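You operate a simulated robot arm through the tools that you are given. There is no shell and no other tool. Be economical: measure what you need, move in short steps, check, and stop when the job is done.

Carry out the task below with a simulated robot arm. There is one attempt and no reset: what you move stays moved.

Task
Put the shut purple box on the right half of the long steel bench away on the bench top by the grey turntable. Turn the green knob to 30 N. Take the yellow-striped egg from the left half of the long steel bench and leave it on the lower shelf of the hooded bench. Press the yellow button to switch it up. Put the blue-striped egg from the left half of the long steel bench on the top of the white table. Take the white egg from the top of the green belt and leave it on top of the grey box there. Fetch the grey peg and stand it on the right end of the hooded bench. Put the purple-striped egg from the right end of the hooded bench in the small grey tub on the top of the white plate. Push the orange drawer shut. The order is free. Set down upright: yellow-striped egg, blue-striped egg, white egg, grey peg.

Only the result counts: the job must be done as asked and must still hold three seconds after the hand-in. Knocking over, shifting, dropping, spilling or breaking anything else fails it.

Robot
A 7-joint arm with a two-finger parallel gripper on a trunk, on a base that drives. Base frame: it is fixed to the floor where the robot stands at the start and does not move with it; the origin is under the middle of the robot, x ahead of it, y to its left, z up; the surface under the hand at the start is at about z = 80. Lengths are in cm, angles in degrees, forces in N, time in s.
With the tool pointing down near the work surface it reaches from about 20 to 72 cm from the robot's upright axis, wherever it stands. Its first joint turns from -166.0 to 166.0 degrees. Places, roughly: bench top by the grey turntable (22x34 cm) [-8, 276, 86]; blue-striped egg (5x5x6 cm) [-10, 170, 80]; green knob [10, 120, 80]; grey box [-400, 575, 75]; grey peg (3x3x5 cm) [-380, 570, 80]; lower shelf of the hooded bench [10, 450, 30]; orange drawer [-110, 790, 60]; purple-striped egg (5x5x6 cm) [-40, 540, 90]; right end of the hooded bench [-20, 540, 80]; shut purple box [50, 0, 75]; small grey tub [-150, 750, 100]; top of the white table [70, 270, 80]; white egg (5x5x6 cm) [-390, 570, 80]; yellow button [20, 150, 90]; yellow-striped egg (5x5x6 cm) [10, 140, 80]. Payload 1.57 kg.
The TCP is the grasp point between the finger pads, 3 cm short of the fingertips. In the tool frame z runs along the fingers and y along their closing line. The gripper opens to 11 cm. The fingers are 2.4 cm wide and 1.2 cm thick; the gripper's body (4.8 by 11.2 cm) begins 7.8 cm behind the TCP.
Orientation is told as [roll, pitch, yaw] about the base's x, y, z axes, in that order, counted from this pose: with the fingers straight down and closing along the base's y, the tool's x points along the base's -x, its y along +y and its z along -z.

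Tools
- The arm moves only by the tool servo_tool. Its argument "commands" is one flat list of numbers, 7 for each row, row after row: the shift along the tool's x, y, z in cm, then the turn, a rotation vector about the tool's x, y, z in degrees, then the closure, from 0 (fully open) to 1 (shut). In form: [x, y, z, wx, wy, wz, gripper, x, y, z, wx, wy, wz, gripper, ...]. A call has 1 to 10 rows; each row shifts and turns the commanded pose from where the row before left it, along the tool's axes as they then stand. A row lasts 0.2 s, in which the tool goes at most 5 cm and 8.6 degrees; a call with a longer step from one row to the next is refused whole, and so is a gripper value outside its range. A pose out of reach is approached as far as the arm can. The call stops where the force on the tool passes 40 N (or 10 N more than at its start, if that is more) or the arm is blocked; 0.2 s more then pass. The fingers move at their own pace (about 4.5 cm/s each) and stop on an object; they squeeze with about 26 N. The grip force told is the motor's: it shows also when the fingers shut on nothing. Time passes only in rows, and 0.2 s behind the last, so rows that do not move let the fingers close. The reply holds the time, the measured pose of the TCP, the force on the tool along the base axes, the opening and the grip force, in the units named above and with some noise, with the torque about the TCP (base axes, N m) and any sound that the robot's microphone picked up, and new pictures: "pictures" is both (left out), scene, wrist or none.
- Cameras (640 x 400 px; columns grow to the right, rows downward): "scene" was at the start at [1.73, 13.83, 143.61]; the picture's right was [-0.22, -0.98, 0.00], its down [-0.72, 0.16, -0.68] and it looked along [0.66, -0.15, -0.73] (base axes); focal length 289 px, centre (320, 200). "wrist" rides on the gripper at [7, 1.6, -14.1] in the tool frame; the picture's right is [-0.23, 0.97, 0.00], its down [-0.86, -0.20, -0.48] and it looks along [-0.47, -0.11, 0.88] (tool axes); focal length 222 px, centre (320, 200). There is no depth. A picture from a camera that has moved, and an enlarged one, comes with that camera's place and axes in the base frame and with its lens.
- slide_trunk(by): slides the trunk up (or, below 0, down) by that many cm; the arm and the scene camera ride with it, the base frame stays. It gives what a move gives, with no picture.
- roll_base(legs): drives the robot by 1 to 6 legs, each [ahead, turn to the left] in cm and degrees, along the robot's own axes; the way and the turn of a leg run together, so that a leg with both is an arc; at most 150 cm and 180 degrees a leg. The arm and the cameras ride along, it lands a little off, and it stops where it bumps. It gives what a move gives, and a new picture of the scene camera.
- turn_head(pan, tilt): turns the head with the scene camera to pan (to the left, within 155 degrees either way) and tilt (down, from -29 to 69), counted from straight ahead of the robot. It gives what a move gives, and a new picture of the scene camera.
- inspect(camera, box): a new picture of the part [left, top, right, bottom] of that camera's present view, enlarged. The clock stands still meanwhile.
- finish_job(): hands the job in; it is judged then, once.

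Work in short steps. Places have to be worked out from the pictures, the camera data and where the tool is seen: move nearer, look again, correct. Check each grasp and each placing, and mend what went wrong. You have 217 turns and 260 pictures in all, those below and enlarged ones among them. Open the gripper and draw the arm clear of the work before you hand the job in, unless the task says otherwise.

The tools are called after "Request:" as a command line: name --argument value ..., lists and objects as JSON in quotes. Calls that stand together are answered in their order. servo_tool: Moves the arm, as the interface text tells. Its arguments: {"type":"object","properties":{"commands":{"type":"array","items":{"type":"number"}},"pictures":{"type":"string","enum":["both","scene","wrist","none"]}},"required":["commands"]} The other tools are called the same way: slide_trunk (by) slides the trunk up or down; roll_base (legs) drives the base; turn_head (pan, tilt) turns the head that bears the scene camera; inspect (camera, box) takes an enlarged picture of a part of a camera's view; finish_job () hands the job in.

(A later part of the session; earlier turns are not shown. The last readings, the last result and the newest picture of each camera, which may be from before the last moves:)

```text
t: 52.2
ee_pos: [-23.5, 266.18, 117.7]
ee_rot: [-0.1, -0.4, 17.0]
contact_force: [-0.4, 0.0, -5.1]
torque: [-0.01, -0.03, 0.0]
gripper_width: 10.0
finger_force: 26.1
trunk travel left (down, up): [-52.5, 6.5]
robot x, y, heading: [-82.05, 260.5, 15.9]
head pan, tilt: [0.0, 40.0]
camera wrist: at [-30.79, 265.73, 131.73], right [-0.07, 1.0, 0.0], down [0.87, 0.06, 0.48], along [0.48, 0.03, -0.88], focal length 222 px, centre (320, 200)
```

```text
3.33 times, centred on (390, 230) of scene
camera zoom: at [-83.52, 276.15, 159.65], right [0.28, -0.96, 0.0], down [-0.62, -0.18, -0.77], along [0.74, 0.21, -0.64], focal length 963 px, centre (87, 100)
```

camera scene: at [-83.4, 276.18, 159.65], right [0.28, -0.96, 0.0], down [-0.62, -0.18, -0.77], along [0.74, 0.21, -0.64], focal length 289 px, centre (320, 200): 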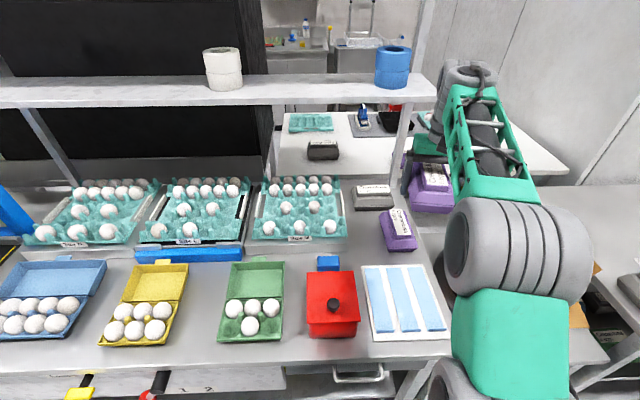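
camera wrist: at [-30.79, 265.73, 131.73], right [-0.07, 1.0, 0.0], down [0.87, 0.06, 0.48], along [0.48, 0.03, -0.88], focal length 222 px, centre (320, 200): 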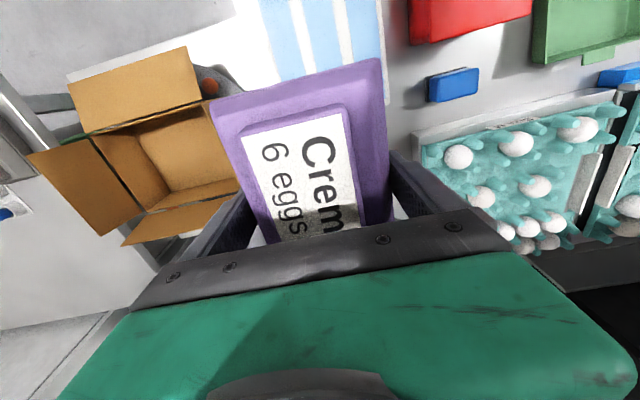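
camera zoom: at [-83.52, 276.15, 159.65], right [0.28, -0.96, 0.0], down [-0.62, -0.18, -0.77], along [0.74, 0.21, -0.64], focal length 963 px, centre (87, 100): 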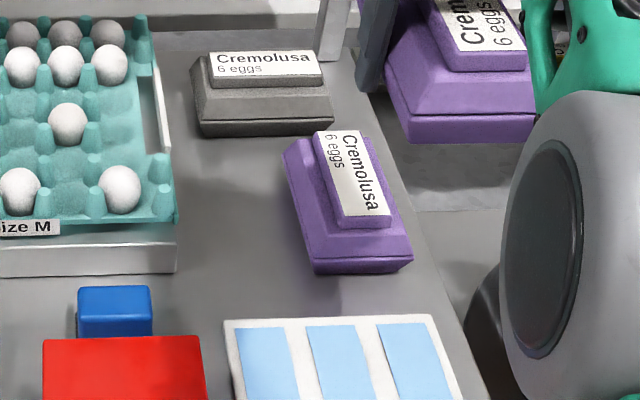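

Tray corner at ≈(-21,284.4), purple carton's near corner at ≈(-18.2,272.2), paper edge at u≈56. I move over the gap centre and lower to just above carton height.

Request:
servo_tool --commands '[-1.96, 3.55, 0, 0, 0, 0, 1, -1.96, 3.55, 0, 0, 0, 0, 1, -1.96, 3.55, 0, 0, 0.4, 0, 1, 0, 0, 4, 0, 0, 0, 1, 0, 0, 4, 0, 0, 0, 1, 0, 0, 4, 0, 0, 0, 1, 0, 0, 4, 0, 0, 0, 1, 0, 0, 3, 0, 0, 0, 1, 0, 0, 0, 0, 0, 0, 1]' --pictures "both"

Request:
inspect --camera "scene" --box '[310, 170, 470, 290]'

```text
t: 54.2
ee_pos: [-21.0, 278.25, 98.98]
ee_rot: [0.0, -0.1, 17.0]
contact_force: [1.1, 0.5, -4.2]
torque: [0.0, 0.03, -0.04]
gripper_width: 10.0
finger_force: 26.2
trunk travel left (down, up): [-52.5, 6.5]
robot x, y, heading: [-81.53, 260.49, 16.0]
head pan, tilt: [0.0, 40.0]
camera scene: at [-83.51, 276.17, 159.65], right [0.28, -0.96, 0.0], down [-0.62, -0.18, -0.77], along [0.74, 0.21, -0.64], focal length 289 px, centre (320, 200)
camera wrist: at [-28.2, 277.78, 112.97], right [-0.07, 1.0, 0.0], down [0.88, 0.06, 0.48], along [0.48, 0.03, -0.88], focal length 222 px, centre (320, 200)
```

scene: 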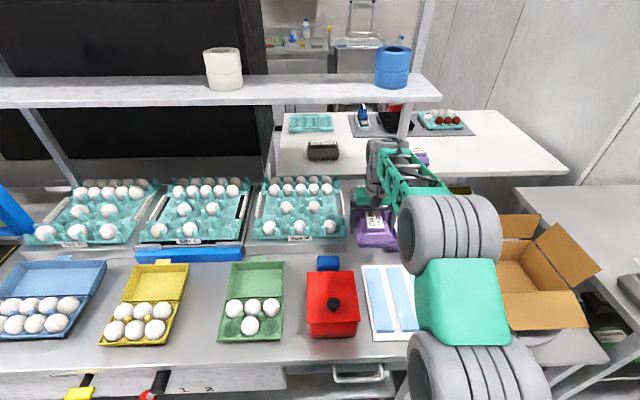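
wrist: 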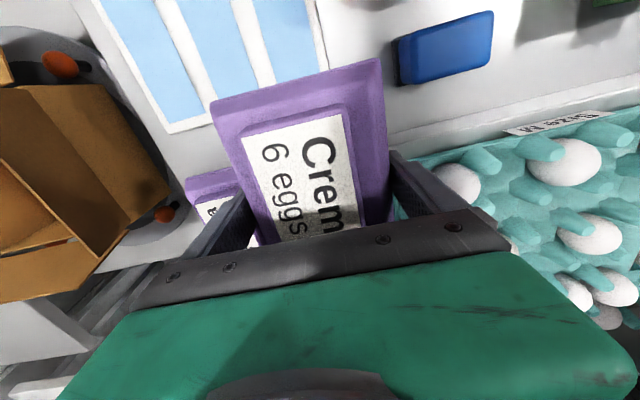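

```text
3.33 times, centred on (390, 230) of scene
camera zoom: at [-83.51, 276.17, 159.65], right [0.28, -0.96, 0.0], down [-0.62, -0.18, -0.77], along [0.74, 0.21, -0.64], focal length 963 px, centre (87, 100)
```

zoom: 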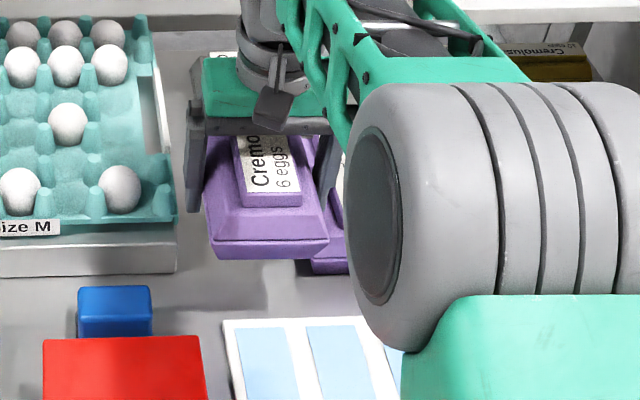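

Alignment looks right. I lower to 91 and then slowly until contact.

Request:
servo_tool --commands '[0, 0, 2.5, 0, 0, 0, 1, 0, 0, 2.5, 0, 0, 0, 1, 0, 0, 2, 0, 0, 0, 1, 0, 0, 0, 0, 0, 0, 1]' --pictures "wrist"

Request:
inspect --camera "scene" --box '[330, 180, 430, 280]'

```text
t: 55.2
ee_pos: [-21.01, 278.36, 92.41]
ee_rot: [0.1, -0.5, 17.0]
contact_force: [-3.7, 0.7, 17.8]
torque: [-1.32, -0.26, -0.19]
gripper_width: 10.0
finger_force: 26.3
trunk travel left (down, up): [-52.5, 6.5]
robot x, y, heading: [-81.68, 260.37, 16.1]
head pan, tilt: [0.0, 40.0]
camera wrist: at [-28.2, 277.85, 106.3], right [-0.07, 1.0, 0.0], down [0.87, 0.06, 0.49], along [0.48, 0.03, -0.87], focal length 222 px, centre (320, 200)
```

wrist: 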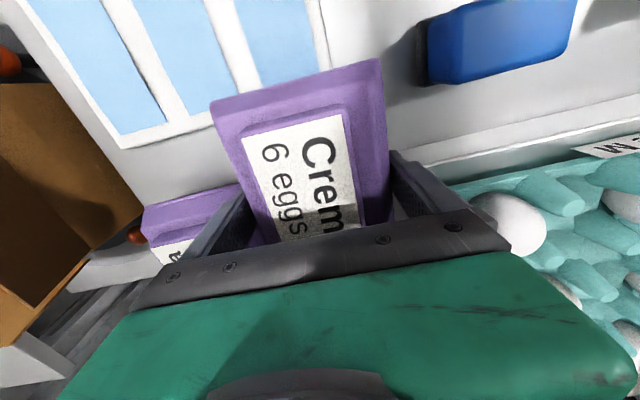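

```text
4.00 times, centred on (380, 230) of scene
camera zoom: at [-83.77, 276.14, 159.69], right [0.28, -0.96, 0.0], down [-0.62, -0.18, -0.77], along [0.74, 0.21, -0.64], focal length 1155 px, centre (80, 80)
```

zoom: 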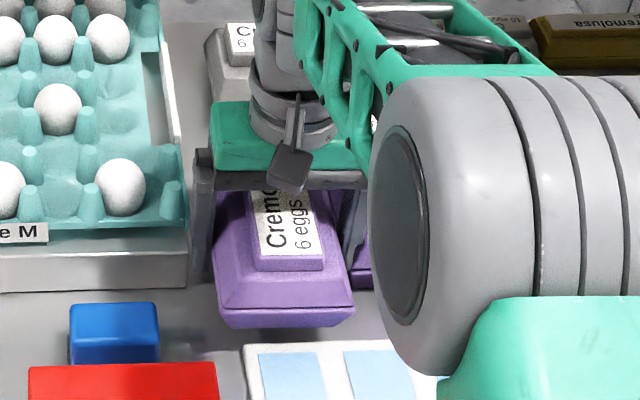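

Contact on the purple-carton side (torque points to −v finger). I back up 1.5 cm and look at that side.

Request:
servo_tool --commands '[0, 0, -1.5, 0, 0, 0, 1, 0, 0, 0, 0, 0, 0, 1]' --pictures "none"

Request:
inspect --camera "wrist" --box '[100, 80, 460, 305]'

Request:
inspect --camera "scene" --box '[345, 195, 415, 275]'

```text
t: 55.8
ee_pos: [-20.93, 278.46, 93.31]
ee_rot: [0.0, 0.0, 17.0]
contact_force: [0.4, 0.5, -4.8]
torque: [-0.04, -0.01, 0.02]
gripper_width: 9.99
finger_force: 26.0
trunk travel left (down, up): [-52.5, 6.5]
robot x, y, heading: [-82.09, 260.03, 16.3]
head pan, tilt: [0.0, 40.0]
```

```text
1.78 times, centred on (280, 192) of wrist
camera zoom: at [-28.1, 277.87, 107.37], right [-0.07, 1.0, 0.0], down [0.88, 0.06, 0.48], along [0.48, 0.03, -0.88], focal length 395 px, centre (391, 213)
```

zoom: 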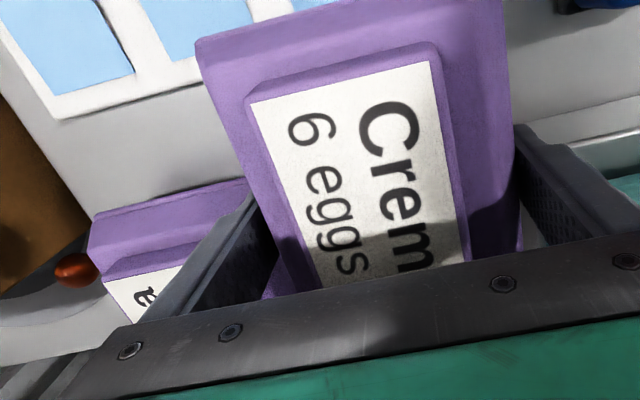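

```text
5.00 times, centred on (380, 235) of scene
camera zoom: at [-83.49, 276.17, 159.64], right [0.28, -0.96, 0.0], down [-0.62, -0.18, -0.77], along [0.74, 0.21, -0.64], focal length 1444 px, centre (20, 25)
```

zoom: 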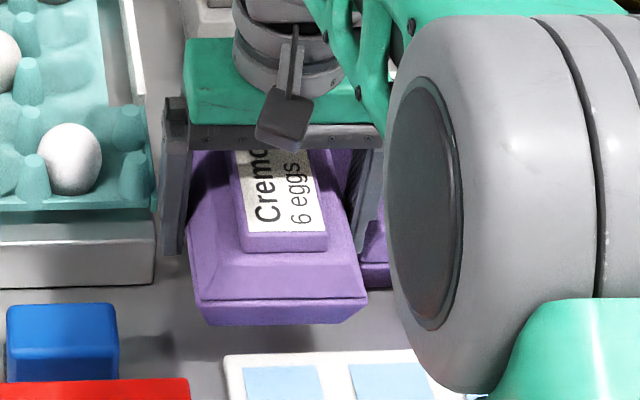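

The torque locates the touch at the purple carton's near corner (v≈266). I shift 0.7 cm away from it and 0.7 back, then lower slowly.

Request:
servo_tool --commands '[0.7, 0.7, 0, 0, 0, 0, 1, 0, 0, 1, 0, 0, 0, 1, 0, 0, 1, 0, 0, 0, 1, 0, 0, 0.7, 0, 0, 0, 1, 0, 0, 0, 0, 0, 0, 1]' --pictures "none"

Request:
inspect --camera "scene" --box '[345, 195, 415, 275]'

```text
t: 57.0
ee_pos: [-21.87, 278.62, 90.7]
ee_rot: [0.1, 0.1, 16.9]
contact_force: [0.1, 0.8, -4.4]
torque: [-0.02, 0.03, -0.01]
gripper_width: 9.98
finger_force: 25.9
trunk travel left (down, up): [-52.5, 6.5]
robot x, y, heading: [-81.79, 260.49, 16.2]
head pan, tilt: [0.0, 40.0]
```

```text
5.00 times, centred on (380, 235) of scene
camera zoom: at [-83.52, 276.14, 159.65], right [0.28, -0.96, 0.0], down [-0.62, -0.18, -0.77], along [0.74, 0.21, -0.64], focal length 1444 px, centre (20, 25)
```

zoom: 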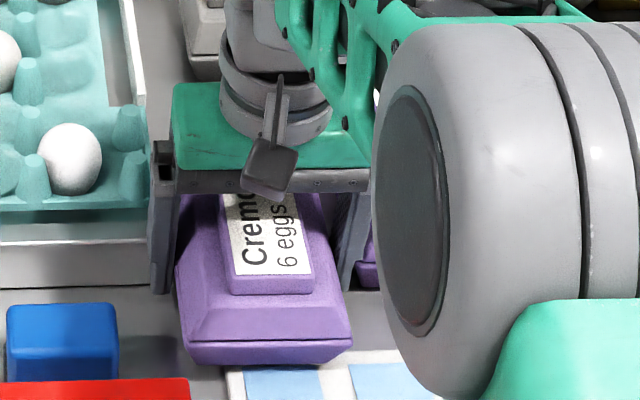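

Clear now. I continue down in small steps until the box touches.

Request:
servo_tool --commands '[0, 0, 0.5, 0, 0, 0, 1, 0, 0, 0.4, 0, 0, 0, 1, 0, 0, 0.3, 0, 0, 0, 1, 0, 0, 0, 0, 0, 0, 1]' --pictures "none"

```text
t: 58.0
ee_pos: [-21.73, 278.84, 89.85]
ee_rot: [0.0, -0.4, 17.0]
contact_force: [4.6, 1.9, 23.9]
torque: [0.66, 0.88, -0.28]
gripper_width: 9.99
finger_force: 26.2
trunk travel left (down, up): [-52.5, 6.5]
robot x, y, heading: [-81.7, 260.17, 15.8]
head pan, tilt: [0.0, 40.0]
```

The box's near end rests on the edge of the striped tray/paper. I ease up, release slightly, shift the hand 2.5 cm toward the near end and regrip there so I can carry it deeper.

Request:
servo_tool --commands '[0, 0, -0.3, 0, 0, 0, 1, 0, 0, 0, 0, 0, 0, 0.05, 0, 0, 0, 0, 0, 0, 0.05, 0, 0, 0, 0, 0, 0, 0.05, 0.8, 0, 0, 0, 0, 0, 0.05, 0.8, 0, 0, 0, 0, 0, 0.05, 0.9, 0, 0, 0, 0, 0, 0.05, 0, 0, 0, 0, 0, 0, 0.05]' --pictures "wrist"

Request:
inspect --camera "scene" --box '[345, 195, 415, 275]'

```text
t: 59.8
ee_pos: [-24.24, 277.88, 89.84]
ee_rot: [0.0, 0.0, 16.9]
contact_force: [0.7, 0.3, -0.5]
torque: [0.0, -0.01, -0.04]
gripper_width: 10.45
finger_force: 0.1
trunk travel left (down, up): [-52.5, 6.5]
robot x, y, heading: [-81.74, 260.31, 15.8]
head pan, tilt: [0.0, 40.0]
camera wrist: at [-31.4, 277.43, 103.81], right [-0.07, 1.0, 0.0], down [0.88, 0.06, 0.48], along [0.48, 0.03, -0.88], focal length 222 px, centre (320, 200)
```

wrist: 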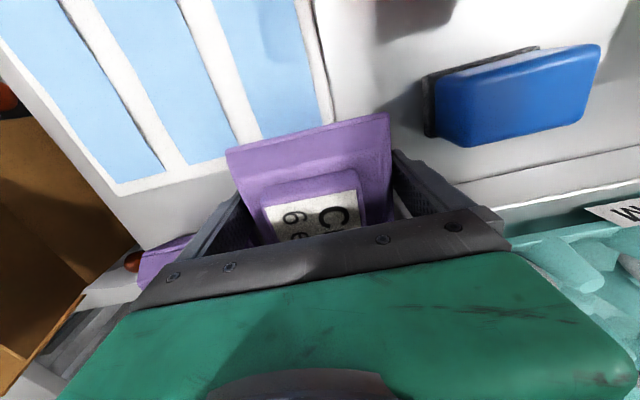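

```text
5.00 times, centred on (380, 235) of scene
camera zoom: at [-83.56, 276.15, 159.65], right [0.28, -0.96, 0.0], down [-0.62, -0.18, -0.77], along [0.74, 0.21, -0.64], focal length 1444 px, centre (20, 25)
```

zoom: 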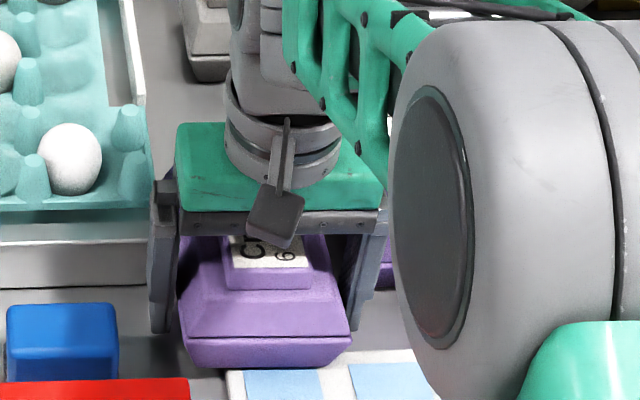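

Request:
servo_tool --commands '[0, 0, 0, 0, 0, 0, 1, 0, 0, 0, 0, 0, 0, 1, 0, 0, 0, 0, 0, 0, 1, 0, 0, -0.4, 0, 0, 0, 1, 0, 0, -0.4, 0, 0, 0, 1, -1, 0, 0, 0, 0, 0, 1, -1.1, 0, 0, 0, 0, 0, 1, -1.1, 0, 0, 0, 0, 0, 1, 0, 0, 0, 0, 0, 0, 1]' --pictures "wrist"

Request:
inspect --camera "scene" --box '[345, 195, 415, 275]'

```text
t: 61.8
ee_pos: [-21.69, 278.72, 90.62]
ee_rot: [0.0, 0.3, 17.2]
contact_force: [-31.0, -9.7, 1.8]
torque: [0.37, 0.2, 1.96]
gripper_width: 9.97
finger_force: 26.0
trunk travel left (down, up): [-52.5, 6.5]
robot x, y, heading: [-81.84, 260.44, 16.0]
head pan, tilt: [0.0, 40.0]
camera wrist: at [-28.79, 278.26, 104.62], right [-0.07, 1.0, 0.0], down [0.88, 0.06, 0.47], along [0.47, 0.03, -0.88], focal length 222 px, centre (320, 200)
```

wrist: 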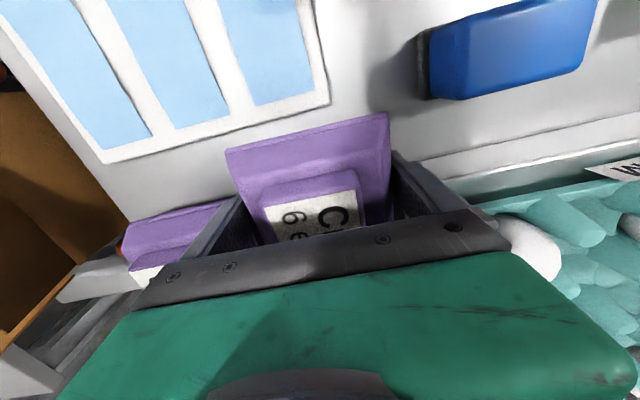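

```text
5.00 times, centred on (380, 235) of scene
camera zoom: at [-83.98, 276.01, 159.67], right [0.28, -0.96, 0.0], down [-0.62, -0.18, -0.77], along [0.74, 0.21, -0.64], focal length 1444 px, centre (20, 25)
```

zoom: 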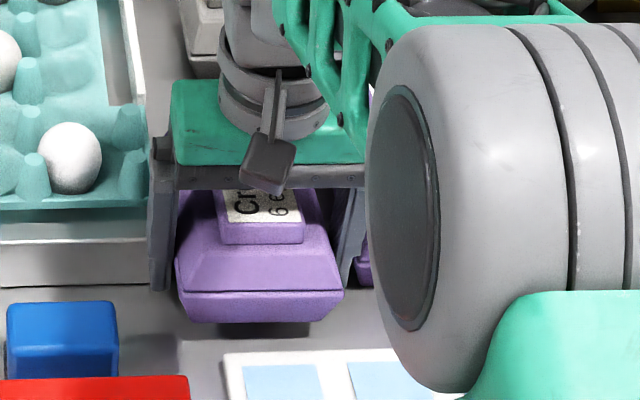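

The tray-side finger touches the tray stand's corner; I back off 0.5 cm — the box is already clear of the striped tray — and lower it.

Request:
servo_tool --commands '[0.5, -0.1, 0, 0, 0, 0, 1, 0, 0, 0, 0, 0, 0, 1]' --pictures "none"

Request:
servo_tool --commands '[0, 0, 0.4, 0, 0, 0, 1, 0, 0, 0.4, 0, 0, 0, 1, 0, 0, 0.3, 0, 0, 0, 1, 0, 0, 0.3, 0, 0, 0, 1, 0, 0, 0.3, 0, 0, 0, 1, 0, 0, 0, 0, 0, 0, 1]' --pictures "none"

Request:
inspect --camera "scene" --box '[345, 195, 415, 275]'

```text
t: 62.4
ee_pos: [-21.79, 278.66, 90.49]
ee_rot: [0.0, 0.0, 17.1]
contact_force: [-16.3, 0.3, -9.8]
torque: [-0.36, 0.31, 0.97]
gripper_width: 9.95
finger_force: 25.8
trunk travel left (down, up): [-52.5, 6.5]
robot x, y, heading: [-81.66, 260.36, 16.2]
head pan, tilt: [0.0, 40.0]
```

```text
t: 63.5
ee_pos: [-21.68, 278.34, 89.73]
ee_rot: [0.1, -0.5, 16.9]
contact_force: [-15.7, -10.2, 20.7]
torque: [1.49, 0.93, 1.07]
gripper_width: 9.99
finger_force: 25.5
trunk travel left (down, up): [-52.5, 6.5]
robot x, y, heading: [-81.66, 260.57, 16.1]
head pan, tilt: [0.0, 40.0]
stopped in row 5: the force on the tool passed its limit at 42 N (the readings are from after the stop); the commanded pose is now the measured one
```

```text
5.00 times, centred on (380, 235) of scene
camera zoom: at [-83.97, 275.95, 159.68], right [0.27, -0.96, 0.0], down [-0.62, -0.18, -0.77], along [0.74, 0.21, -0.64], focal length 1444 px, centre (20, 25)
```

zoom: 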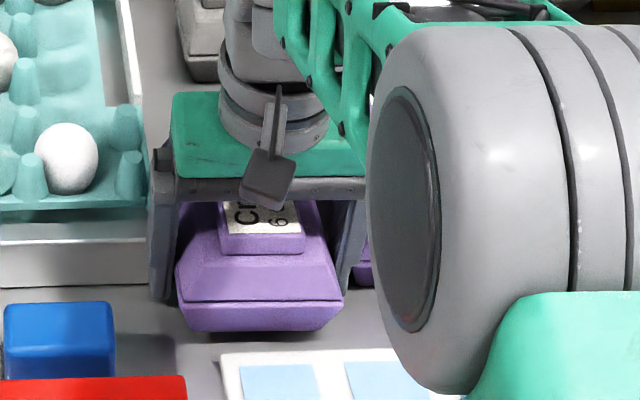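

The tray-side finger is still bearing on the stand. I raise slightly, back off 0.8 cm, shift 0.3 away from the stand, and recheck forces.

Request:
servo_tool --commands '[0, 0, -0.6, 0, 0, 0, 1, 0.5, -0.1, 0, 0, 0, 0, 1, 0.4, -0.2, 0, 0, 0, 0, 1, 0, 0, 0, 0, 0, 0, 1]' --pictures "wrist"

Request:
inspect --camera "wrist" --box '[360, 60, 640, 240]'

```text
t: 64.5
ee_pos: [-22.14, 277.95, 89.96]
ee_rot: [0.0, -0.4, 16.9]
contact_force: [0.3, -0.1, -4.5]
torque: [-0.03, 0.09, -0.02]
gripper_width: 9.97
finger_force: 26.2
trunk travel left (down, up): [-52.5, 6.5]
robot x, y, heading: [-81.9, 260.49, 15.9]
head pan, tilt: [0.0, 40.0]
camera wrist: at [-29.4, 277.57, 103.98], right [-0.07, 1.0, 0.0], down [0.87, 0.06, 0.48], along [0.48, 0.03, -0.87], focal length 222 px, centre (320, 200)
```

wrist: 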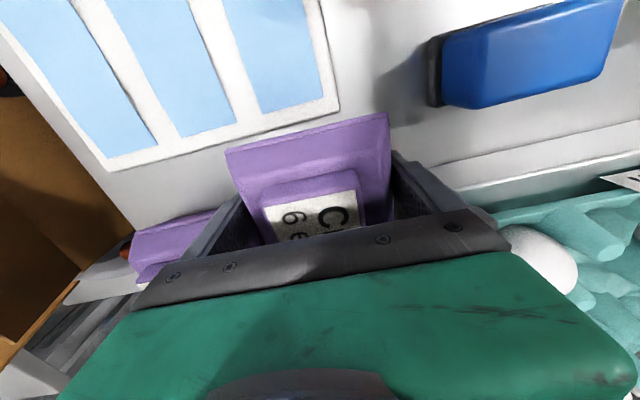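

```text
2.22 times, centred on (500, 150) of wrist
camera zoom: at [-29.4, 277.57, 103.98], right [-0.07, 1.0, 0.0], down [0.87, 0.06, 0.48], along [0.48, 0.03, -0.87], focal length 494 px, centre (-80, 311)
```

zoom: 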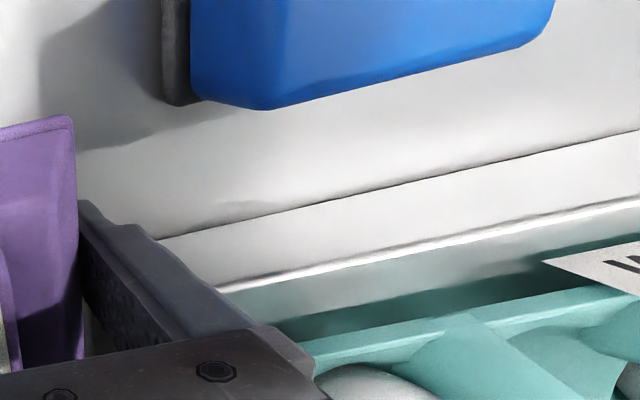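

Free now. Lower slowly again.

Request:
servo_tool --commands '[0, 0, 0.3, 0, 0, 0, 1, 0, 0, 0.3, 0, 0, 0, 1, 0, 0, 0.2, 0, 0, 0, 1, 0, 0, 0.2, 0, 0, 0, 1, 0, 0, 0, 0, 0, 0, 1]' --pictures "none"

```text
t: 65.7
ee_pos: [-22.17, 278.14, 89.07]
ee_rot: [0.0, -0.6, 16.8]
contact_force: [-1.3, -0.6, 9.0]
torque: [-0.09, -0.94, -0.21]
gripper_width: 10.03
finger_force: 25.8
trunk travel left (down, up): [-52.5, 6.5]
robot x, y, heading: [-81.96, 260.29, 16.1]
head pan, tilt: [0.0, 40.0]
```

The far end touches the bench (z≈86). I release gently and withdraw straight up.

Request:
servo_tool --commands '[0, 0, 0.15, 0, 0, 0, 1, 0, 0, 0, 0, 0, 0, 0.05, 0, 0, 0, 0, 0, 0, 0.05, 0, 0, 0, 0, 0, 0, 0.05, 0, 0, -1, 0, 0, 0, 0.05, 0, 0, -2, 0, 0, 0, 0.05, 0, 0, -3, 0, 0, 0, 0.05, 0, 0, -4, 0, 0, 0, 0, 0, 0, -4, 0, 0, 0, 0, 0, 0, -4, 0, 0, 0, 0]' --pictures "both"

Request:
inspect --camera "scene" --box '[310, 170, 470, 290]'

```text
t: 67.9
ee_pos: [-22.46, 278.15, 106.96]
ee_rot: [0.0, -0.3, 17.0]
contact_force: [-0.3, 0.7, -0.1]
torque: [0.01, 0.01, 0.0]
gripper_width: 10.98
finger_force: 0.0
trunk travel left (down, up): [-52.5, 6.5]
robot x, y, heading: [-81.58, 260.38, 16.2]
head pan, tilt: [0.0, 40.0]
camera scene: at [-83.56, 276.15, 159.65], right [0.28, -0.96, 0.0], down [-0.62, -0.18, -0.77], along [0.74, 0.21, -0.64], focal length 289 px, centre (320, 200)
camera wrist: at [-29.66, 277.6, 120.87], right [-0.07, 1.0, 0.0], down [0.87, 0.06, 0.48], along [0.48, 0.03, -0.88], focal length 222 px, centre (320, 200)
```

scene: 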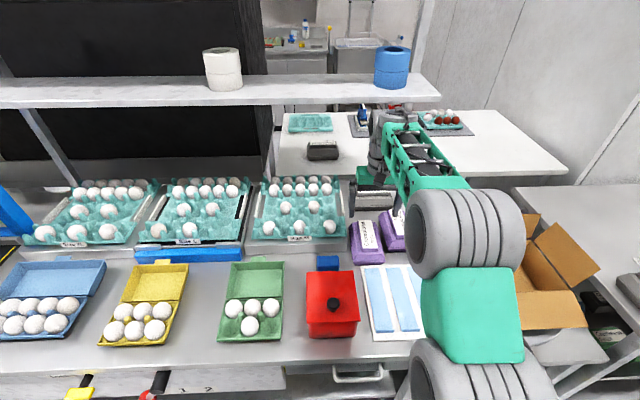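
wrist: 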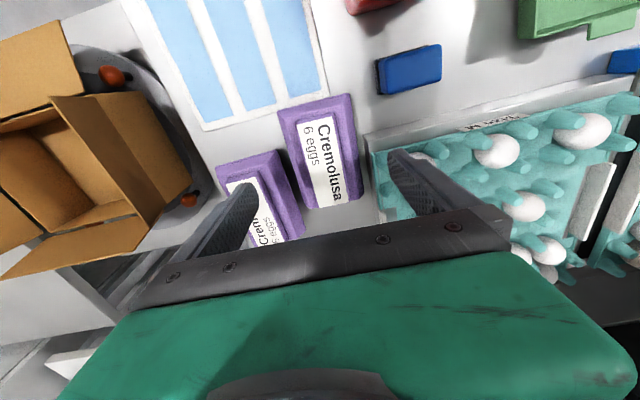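

```text
3.33 times, centred on (390, 230) of scene
camera zoom: at [-83.56, 276.15, 159.65], right [0.28, -0.96, 0.0], down [-0.62, -0.18, -0.77], along [0.74, 0.21, -0.64], focal length 963 px, centre (87, 100)
```

zoom: 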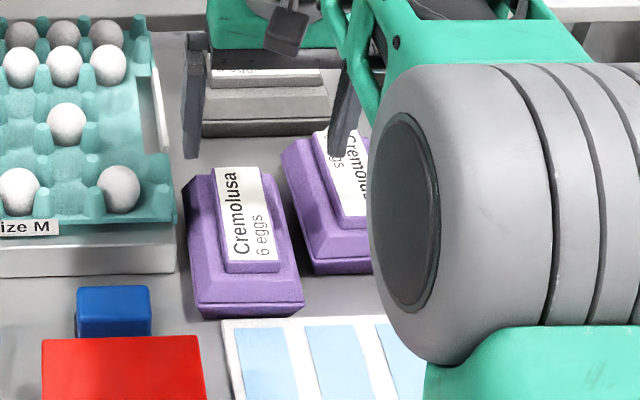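

The box is placed cleanly and nothing else moved. Next I raise the hand, and look toward the white table to learn how it can be reached.

Request:
servo_tool --commands '[4, 0, -4, 0, 0, 0, 0, 4, 0, -4, 0, 0, 0, 0, 4, 0, 0, 0, 0, 0, 0, 4, 0, 0, 0, 0, 0, 0, 4, 0, 0, 0, 0, 0, 0]' --pictures "none"

Request:
turn_head --pan -20 --tilt 15

Request:
turn_head --pan 60 --tilt 15

```text
refused: row 1 steps farther than a row can; nothing moved
```

```text
t: 68.8
ee_pos: [-22.38, 278.1, 106.86]
ee_rot: [-0.1, -0.4, 16.9]
contact_force: [0.2, -0.1, 0.8]
torque: [0.01, 0.0, 0.02]
gripper_width: 11.0
finger_force: 0.1
trunk travel left (down, up): [-52.5, 6.5]
robot x, y, heading: [-82.02, 260.43, 15.9]
head pan, tilt: [-20.0, 15.0]
camera scene: at [-82.39, 273.17, 163.6], right [-0.07, -1.0, 0.0], down [-0.26, 0.02, -0.97], along [0.96, -0.07, -0.26], focal length 289 px, centre (320, 200)
```

scene: 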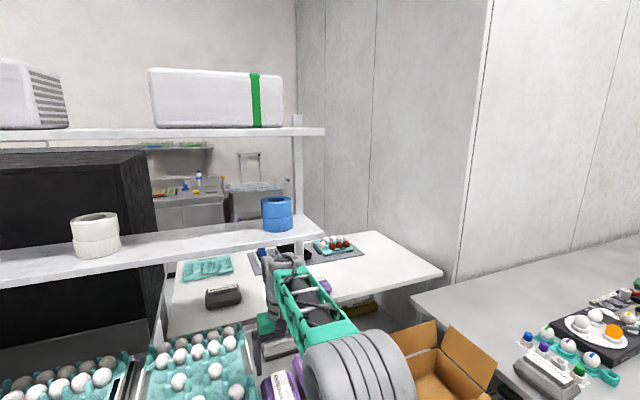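

```text
t: 70.4
ee_pos: [-22.5, 278.14, 106.89]
ee_rot: [0.0, -0.4, 16.9]
contact_force: [-0.6, 0.0, -0.3]
torque: [0.0, 0.03, 0.0]
gripper_width: 10.99
finger_force: 0.1
trunk travel left (down, up): [-52.5, 6.5]
robot x, y, heading: [-81.4, 260.58, 15.8]
head pan, tilt: [60.0, 15.0]
camera scene: at [-89.44, 282.87, 163.61], right [0.97, -0.24, 0.0], down [-0.06, -0.25, -0.97], along [0.23, 0.94, -0.26], focal length 289 px, centre (320, 200)
```

scene: 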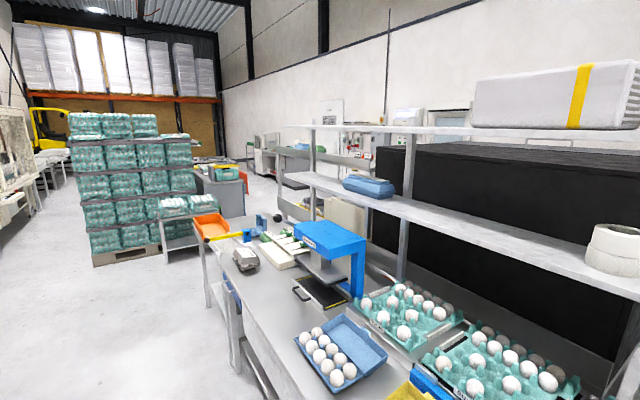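

The white table can only be approached from behind, so I'll do the nearby steel-bench work first. I retract and raise the hand, then drive back to face the knob/button panels.

Request:
servo_tool --commands '[3, 0, -3, 0, 0, 0, 0, 3, 0, -3, 0, 0, 0, 0, 3, 0, -3, 0, 0, 0, 0, 3, 0, -3, 0, 0, 0, 0, 4, 0, 0, 0, 0, 0, 0, 4, 0, 0, 0, 0, 0, 0]' --pictures "none"

Request:
roll_base --legs '[[0, -89], [141, 0], [0, 89]]'

Request:
turn_head --pan 0 --tilt 45

```text
t: 71.8
ee_pos: [-41.7, 272.37, 118.7]
ee_rot: [-0.1, -0.4, 17.0]
contact_force: [-0.8, -0.3, -0.5]
torque: [0.0, 0.03, 0.04]
gripper_width: 10.99
finger_force: 0.1
trunk travel left (down, up): [-52.5, 6.5]
robot x, y, heading: [-81.67, 260.26, 16.0]
head pan, tilt: [60.0, 15.0]
```

```text
t: 86.3
ee_pos: [-0.89, 136.67, 118.78]
ee_rot: [-0.1, -0.4, 15.5]
contact_force: [-0.2, 1.2, -0.2]
torque: [0.02, -0.02, 0.04]
gripper_width: 11.03
finger_force: 0.0
trunk travel left (down, up): [-52.5, 6.5]
robot x, y, heading: [-40.88, 125.53, 14.8]
head pan, tilt: [60.0, 15.0]
camera scene: at [-48.3, 148.29, 163.61], right [0.96, -0.27, 0.0], down [-0.07, -0.25, -0.97], along [0.26, 0.93, -0.26], focal length 289 px, centre (320, 200)
```

scene: 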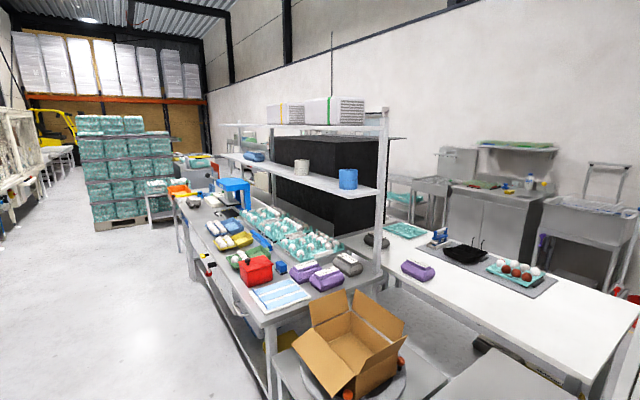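

```text
t: 87.6
ee_pos: [-0.73, 136.49, 118.78]
ee_rot: [0.0, -0.4, 15.5]
contact_force: [-1.1, 0.3, 0.1]
torque: [-0.01, -0.02, -0.01]
gripper_width: 10.98
finger_force: 0.1
trunk travel left (down, up): [-52.5, 6.5]
robot x, y, heading: [-41.26, 125.68, 14.5]
head pan, tilt: [0.0, 45.0]
camera scene: at [-42.91, 141.33, 158.93], right [0.25, -0.97, 0.0], down [-0.68, -0.18, -0.71], along [0.68, 0.18, -0.71], focal length 289 px, centre (320, 200)
```

scene: 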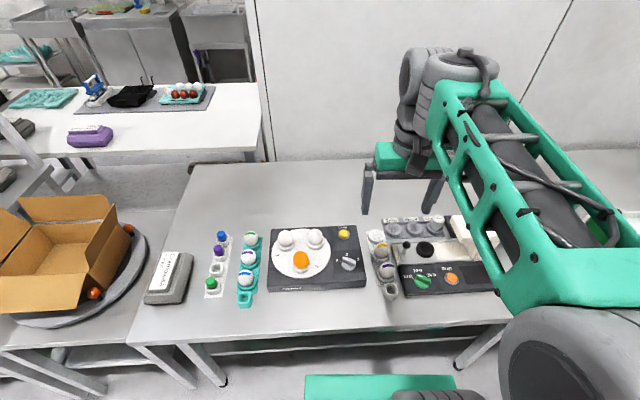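

All the steel-bench targets are in view. I enlarge the panel region.

Request:
inspect --camera "scene" --box '[260, 205, 400, 305]'

Request:
inspect --camera "scene" --box '[360, 210, 500, 310]'

Request:
inspect --camera "scene" --box '[190, 220, 290, 310]'

```text
4.00 times, centred on (330, 255) of scene
camera zoom: at [-42.91, 141.33, 158.93], right [0.25, -0.97, 0.0], down [-0.68, -0.18, -0.71], along [0.68, 0.18, -0.71], focal length 1155 px, centre (280, -20)
```

zoom: 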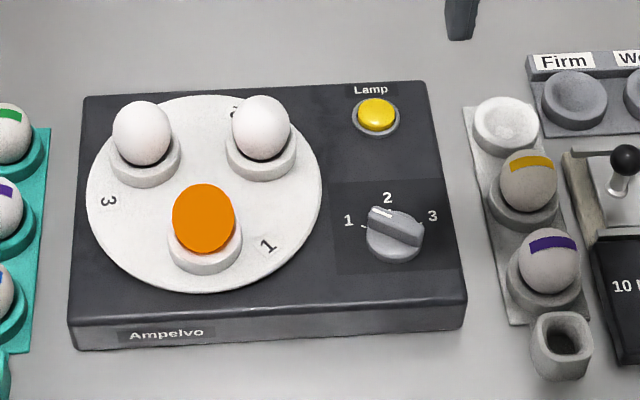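

```text
4.00 times, centred on (430, 260) of scene
camera zoom: at [-42.91, 141.33, 158.93], right [0.25, -0.97, 0.0], down [-0.68, -0.18, -0.71], along [0.68, 0.18, -0.71], focal length 1155 px, centre (-120, -40)
```

zoom: 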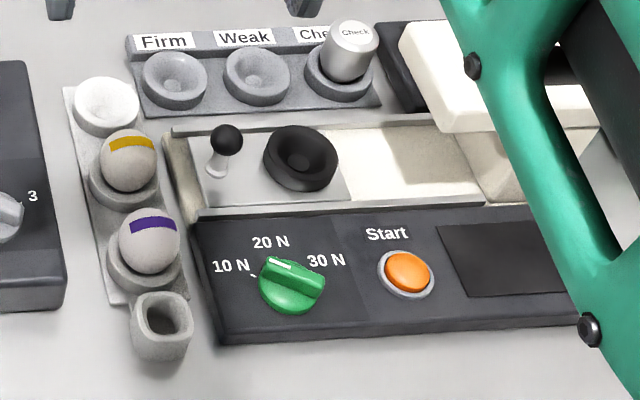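

```text
4.44 times, centred on (240, 265) of scene
camera zoom: at [-42.91, 141.33, 158.93], right [0.25, -0.97, 0.0], down [-0.68, -0.18, -0.71], along [0.68, 0.18, -0.71], focal length 1284 px, centre (676, -89)
```

zoom: 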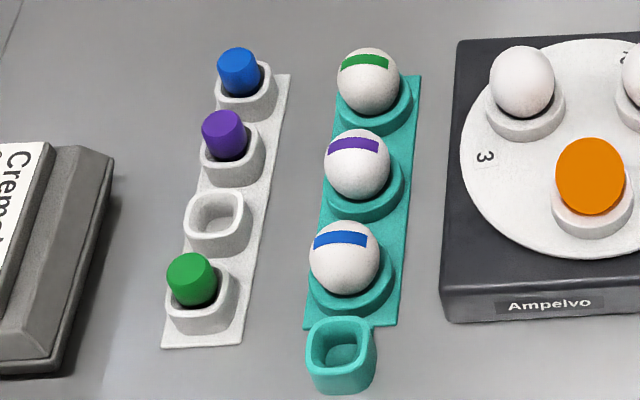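

Knob is at ≈(4.6,123.6), its mark pointing ≈73° (at 10 N); 30 N lies at ≈−41°. I move the hand over the knob with fingers aligned across its bar, for a closer look.

Request:
servo_tool --commands '[-0.43, -3.5, 0, 0, 0, 0, 0.4, -0.43, -3.5, 2, 0, 0, 0, 0.4, -0.43, -3.5, 2, 0, 0, 0, 0.4, -0.43, -3.5, 2, 0, 0.4, -8.2, 0.4, 0, 0, 2, 0, 0, -8.2, 0.4, 0, 0, 2, 0, 0, -8.2, 0.4, 0, 0, 2, 0, 0, -8.2, 0.4, 0, 0, 0, 0, 0, -8.2, 0.4, 0, 0, 0, 0, 0, -8.2, 0.4, 0, 0, 0, 0, 0, -8.3, 0.4]' --pictures "both"

Request:
inspect --camera "wrist" --box '[160, 0, 480, 200]'

```text
t: 89.8
ee_pos: [4.62, 123.52, 106.67]
ee_rot: [0.0, 0.1, 73.0]
contact_force: [1.1, 0.9, 0.2]
torque: [0.07, -0.01, 0.02]
gripper_width: 6.61
finger_force: 0.1
trunk travel left (down, up): [-52.5, 6.5]
robot x, y, heading: [-41.05, 125.66, 14.5]
head pan, tilt: [0.0, 45.0]
camera scene: at [-42.9, 141.32, 158.93], right [0.25, -0.97, 0.0], down [-0.68, -0.18, -0.71], along [0.68, 0.18, -0.71], focal length 289 px, centre (320, 200)
camera wrist: at [1.03, 117.38, 120.74], right [-0.87, 0.5, 0.0], down [0.44, 0.76, 0.48], along [0.24, 0.41, -0.88], focal length 222 px, centre (320, 200)
```

scene: 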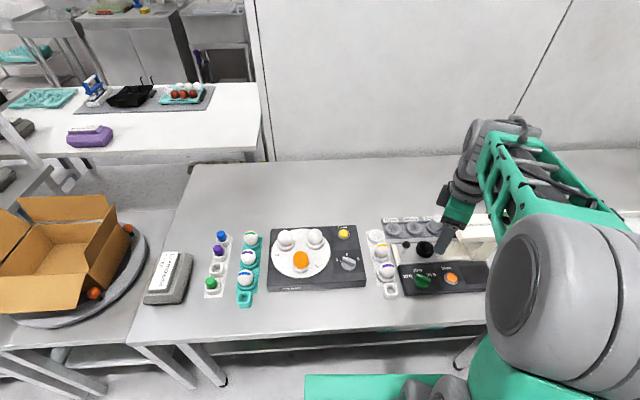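
wrist: 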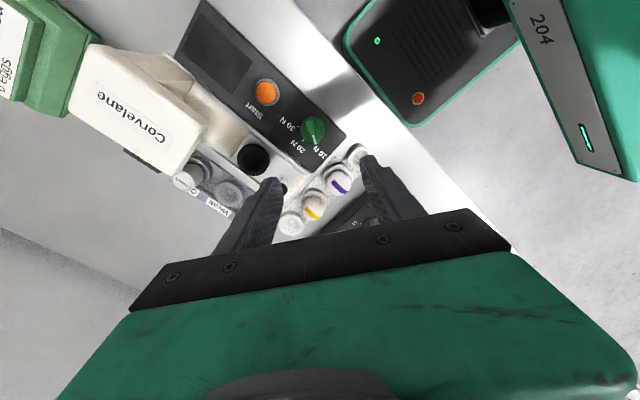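

```text
2.00 times, centred on (320, 100) of wrist
camera zoom: at [1.03, 117.38, 120.74], right [-0.87, 0.5, 0.0], down [0.44, 0.76, 0.48], along [0.24, 0.41, -0.88], focal length 444 px, centre (320, 400)
```

zoom: 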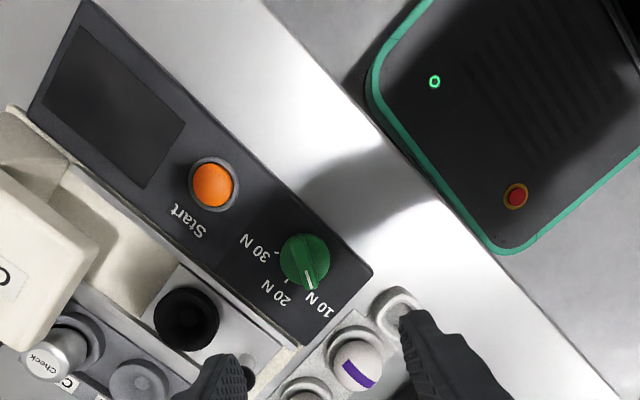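

The two views put the knob at ≈(5.75,123.1), top z≈83.5. I correct and descend part way.

Request:
servo_tool --commands '[0.07, -1.2, 3, 0, 0, 0, 0.5, 0, 0, 4, 0, 0, 0, 0.5, 0, 0, 4, 0, 0, 0, 0.5, 0, 0, 4, 0, 0, 0, 0.5, 0, 0, 0, 0, 0, 0, 0.5]' --pictures "wrist"

Request:
inspect --camera "wrist" --box '[200, 50, 440, 240]'

Request:
inspect --camera "scene" --box '[370, 230, 470, 310]'

```text
t: 91.0
ee_pos: [5.68, 123.18, 91.57]
ee_rot: [-0.1, -0.1, 73.0]
contact_force: [-0.5, -0.9, -0.3]
torque: [-0.01, 0.03, -0.02]
gripper_width: 5.49
finger_force: 0.0
trunk travel left (down, up): [-52.5, 6.5]
robot x, y, heading: [-41.37, 125.58, 14.9]
head pan, tilt: [0.0, 45.0]
camera wrist: at [2.14, 116.89, 105.62], right [-0.86, 0.5, 0.0], down [0.44, 0.76, 0.48], along [0.24, 0.41, -0.88], focal length 222 px, centre (320, 200)
```

wrist: 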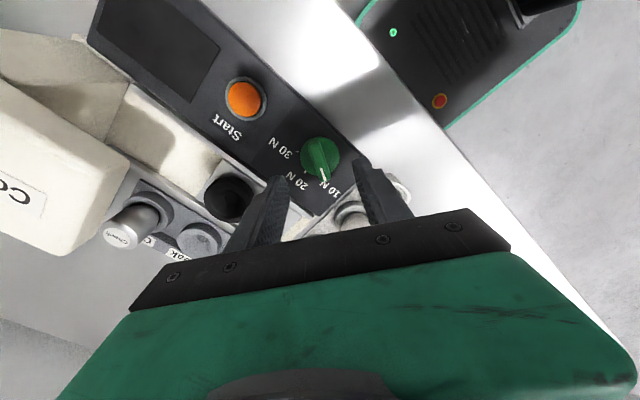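

```text
2.11 times, centred on (320, 145) of wrist
camera zoom: at [2.14, 116.89, 105.62], right [-0.86, 0.5, 0.0], down [0.44, 0.76, 0.48], along [0.24, 0.41, -0.88], focal length 468 px, centre (320, 316)
```

zoom: 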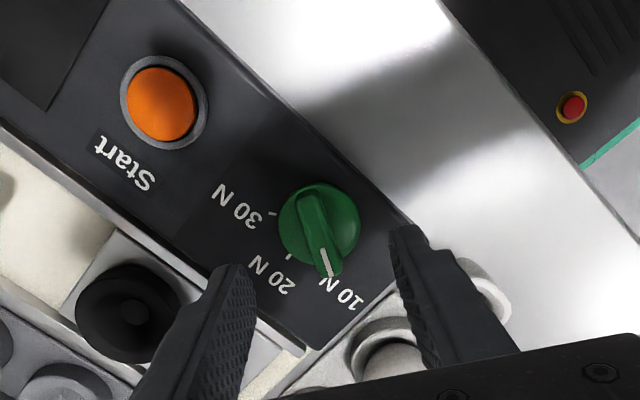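

```text
5.00 times, centred on (420, 270) of scene
camera zoom: at [-42.89, 141.32, 158.93], right [0.25, -0.97, 0.0], down [-0.68, -0.18, -0.71], along [0.68, 0.18, -0.71], focal length 1444 px, centre (-180, -150)
```

zoom: 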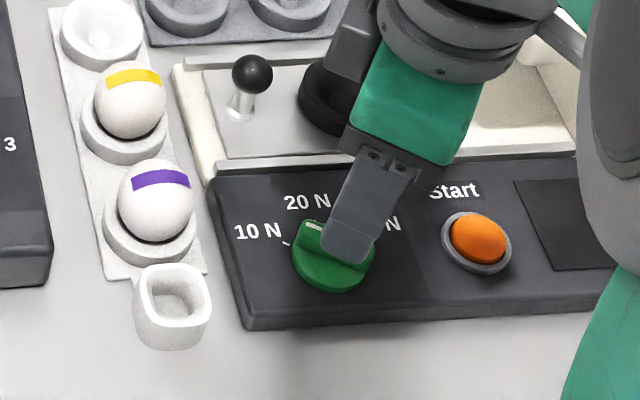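

Centered on the knob. I descend around it and close, reading the width.

Request:
servo_tool --commands '[0, 0, 2.5, 0, 0, 0, 0.5, 0, 0, 2, 0, 0, 0, 0.5, 0, 0, 1, 0, 0, 0, 0.5, 0, 0, 0.7, 0, 0, 0, 0.5, 0, 0, 0, 0, 0, 0, 1, 0, 0, 0, 0, 0, 0, 1, 0, 0, 0, 0, 0, 0, 1, 0, 0, 0, 0, 0, 0, 1]' --pictures "none"

Request:
inspect --camera "scene" --box '[370, 230, 470, 310]'

```text
t: 92.8
ee_pos: [5.96, 123.17, 85.52]
ee_rot: [0.0, 0.0, 73.0]
contact_force: [3.8, -1.3, -3.7]
torque: [-0.02, -0.16, 0.03]
gripper_width: 4.15
finger_force: 43.9
trunk travel left (down, up): [-52.5, 6.5]
robot x, y, heading: [-41.23, 125.88, 14.9]
head pan, tilt: [0.0, 45.0]
```

```text
5.00 times, centred on (420, 270) of scene
camera zoom: at [-42.83, 141.31, 158.93], right [0.25, -0.97, 0.0], down [-0.68, -0.18, -0.71], along [0.68, 0.18, -0.71], focal length 1444 px, centre (-180, -150)
```

zoom: 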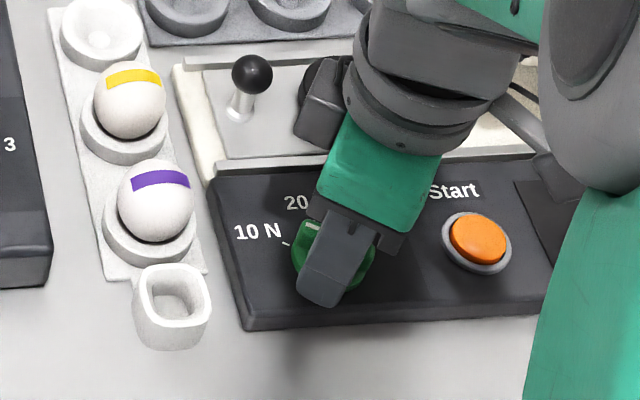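

Gripped the knob disc (4.15 cm). I turn it clockwise about 84° first, then the rest.

Request:
servo_tool --commands '[0, 0, 0, 0, 0, 8, 1, 0, 0, 0, 0, 0, 8, 1, 0, 0, 0, 0, 0, 8, 1, 0, 0, 0, 0, 0, 8, 1, 0, 0, 0, 0, 0, 8, 1, 0, 0, 0, 0, 0, 8, 1, 0, 0, 0, 0, 0, 8, 1, 0, 0, 0, 0, 0, 8, 1, 0, 0, 0, 0, 0, 8, 1, 0, 0, 0, 0, 0, 8, 1]' --pictures "none"

Request:
servo_tool --commands '[0, 0, 0, 0, 0, 8, 1, 0, 0, 0, 0, 0, 8, 1, 0, 0, 0, 0, 0, 8, 1, 0, 0, 0, 0, 0, 8, 1, 0, 0, 0, 0, 0, 0, 1]' --pictures "none"

Request:
inspect --camera "scene" --box '[370, 230, 470, 310]'

```text
t: 95.0
ee_pos: [5.83, 123.22, 85.49]
ee_rot: [0.0, 0.0, -7.1]
contact_force: [-1.6, 6.9, -11.8]
torque: [0.42, -0.63, 0.03]
gripper_width: 4.15
finger_force: 45.2
trunk travel left (down, up): [-52.5, 6.5]
robot x, y, heading: [-40.97, 125.77, 14.6]
head pan, tilt: [0.0, 45.0]
```

```text
t: 96.2
ee_pos: [5.85, 123.37, 85.46]
ee_rot: [0.0, 0.0, -39.0]
contact_force: [-0.7, 10.7, -8.9]
torque: [0.99, 0.65, -0.02]
gripper_width: 4.13
finger_force: 45.2
trunk travel left (down, up): [-52.5, 6.5]
robot x, y, heading: [-41.02, 125.8, 14.5]
head pan, tilt: [0.0, 45.0]
```

```text
5.00 times, centred on (420, 270) of scene
camera zoom: at [-42.87, 141.43, 158.92], right [0.25, -0.97, 0.0], down [-0.68, -0.18, -0.71], along [0.68, 0.18, -0.71], focal length 1444 px, centre (-180, -150)
```

zoom: 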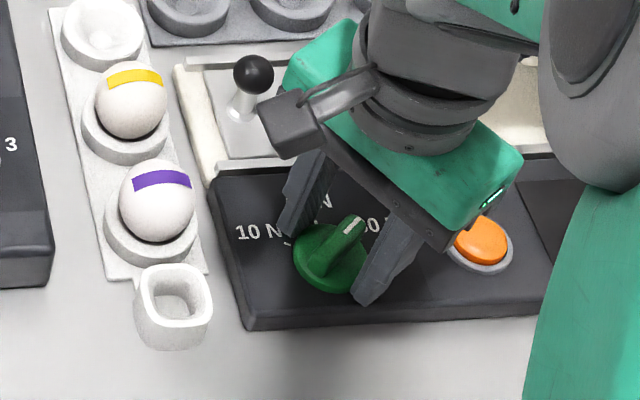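

The mark now points toward 30 N. I open and rise to check it exactly.

Request:
servo_tool --commands '[0, 0, 0, 0, 0, 0, 0.5, 0, 0, 0, 0, 0, 0, 0.5, 0, 0, -3, 0, 0, 0, 0.5, 0, 0, -4, 0, 0, 0, 0.5, 0, 0, -4, 0, 0, 0, 0.5, 0, 0, -4, 0, 0, 0, 0.5]' --pictures "none"

Request:
inspect --camera "scene" --box '[370, 230, 470, 310]'

Request:
inspect --camera "wrist" --box '[220, 20, 420, 180]'

```text
t: 97.6
ee_pos: [5.85, 122.95, 100.65]
ee_rot: [0.0, 0.2, -39.0]
contact_force: [-0.4, -0.2, 0.2]
torque: [0.0, -0.05, 0.01]
gripper_width: 5.48
finger_force: 0.0
trunk travel left (down, up): [-52.5, 6.5]
robot x, y, heading: [-40.94, 125.34, 14.7]
head pan, tilt: [0.0, 45.0]
```

```text
5.00 times, centred on (420, 270) of scene
camera zoom: at [-42.93, 141.33, 158.92], right [0.25, -0.97, 0.0], down [-0.68, -0.18, -0.71], along [0.68, 0.18, -0.71], focal length 1444 px, centre (-180, -150)
```

zoom: 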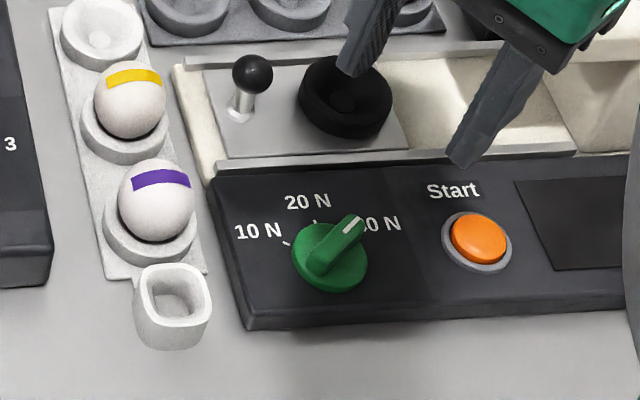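

```text
2.50 times, centred on (320, 100) of wrist
camera zoom: at [1.37, 128.66, 114.61], right [0.79, 0.61, 0.0], down [0.54, -0.69, 0.48], along [0.29, -0.38, -0.88], focal length 555 px, centre (320, 450)
```

zoom: 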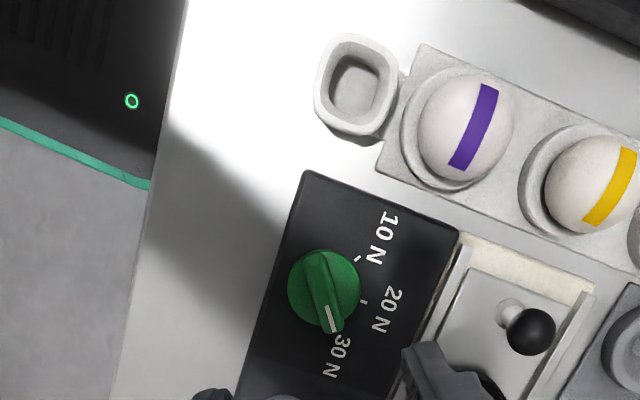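

Request:
inspect --camera "wrist" --box '[295, 75, 365, 125]'

Request:
inspect --camera "scene" --box '[400, 260, 460, 300]'

```text
8.00 times, centred on (330, 100) of wrist
camera zoom: at [1.37, 128.66, 114.61], right [0.79, 0.61, 0.0], down [0.54, -0.69, 0.48], along [0.29, -0.38, -0.88], focal length 1777 px, centre (240, 1000)
```

zoom: 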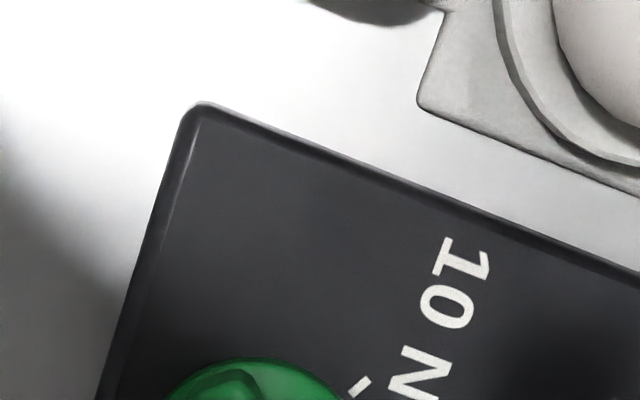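

```text
10.00 times, centred on (430, 280) of scene
camera zoom: at [-42.93, 141.33, 158.92], right [0.25, -0.97, 0.0], down [-0.68, -0.18, -0.71], along [0.68, 0.18, -0.71], focal length 2888 px, centre (-780, -600)
```

zoom: 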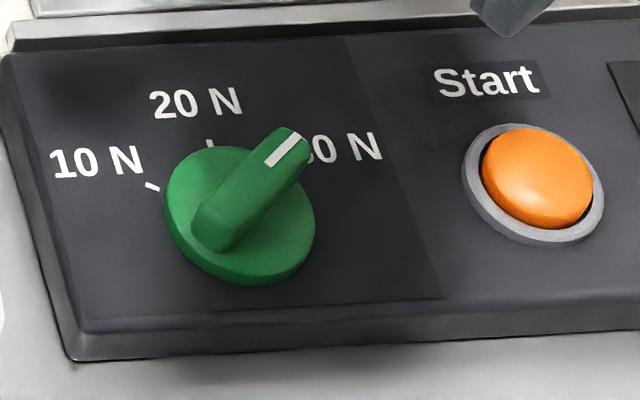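

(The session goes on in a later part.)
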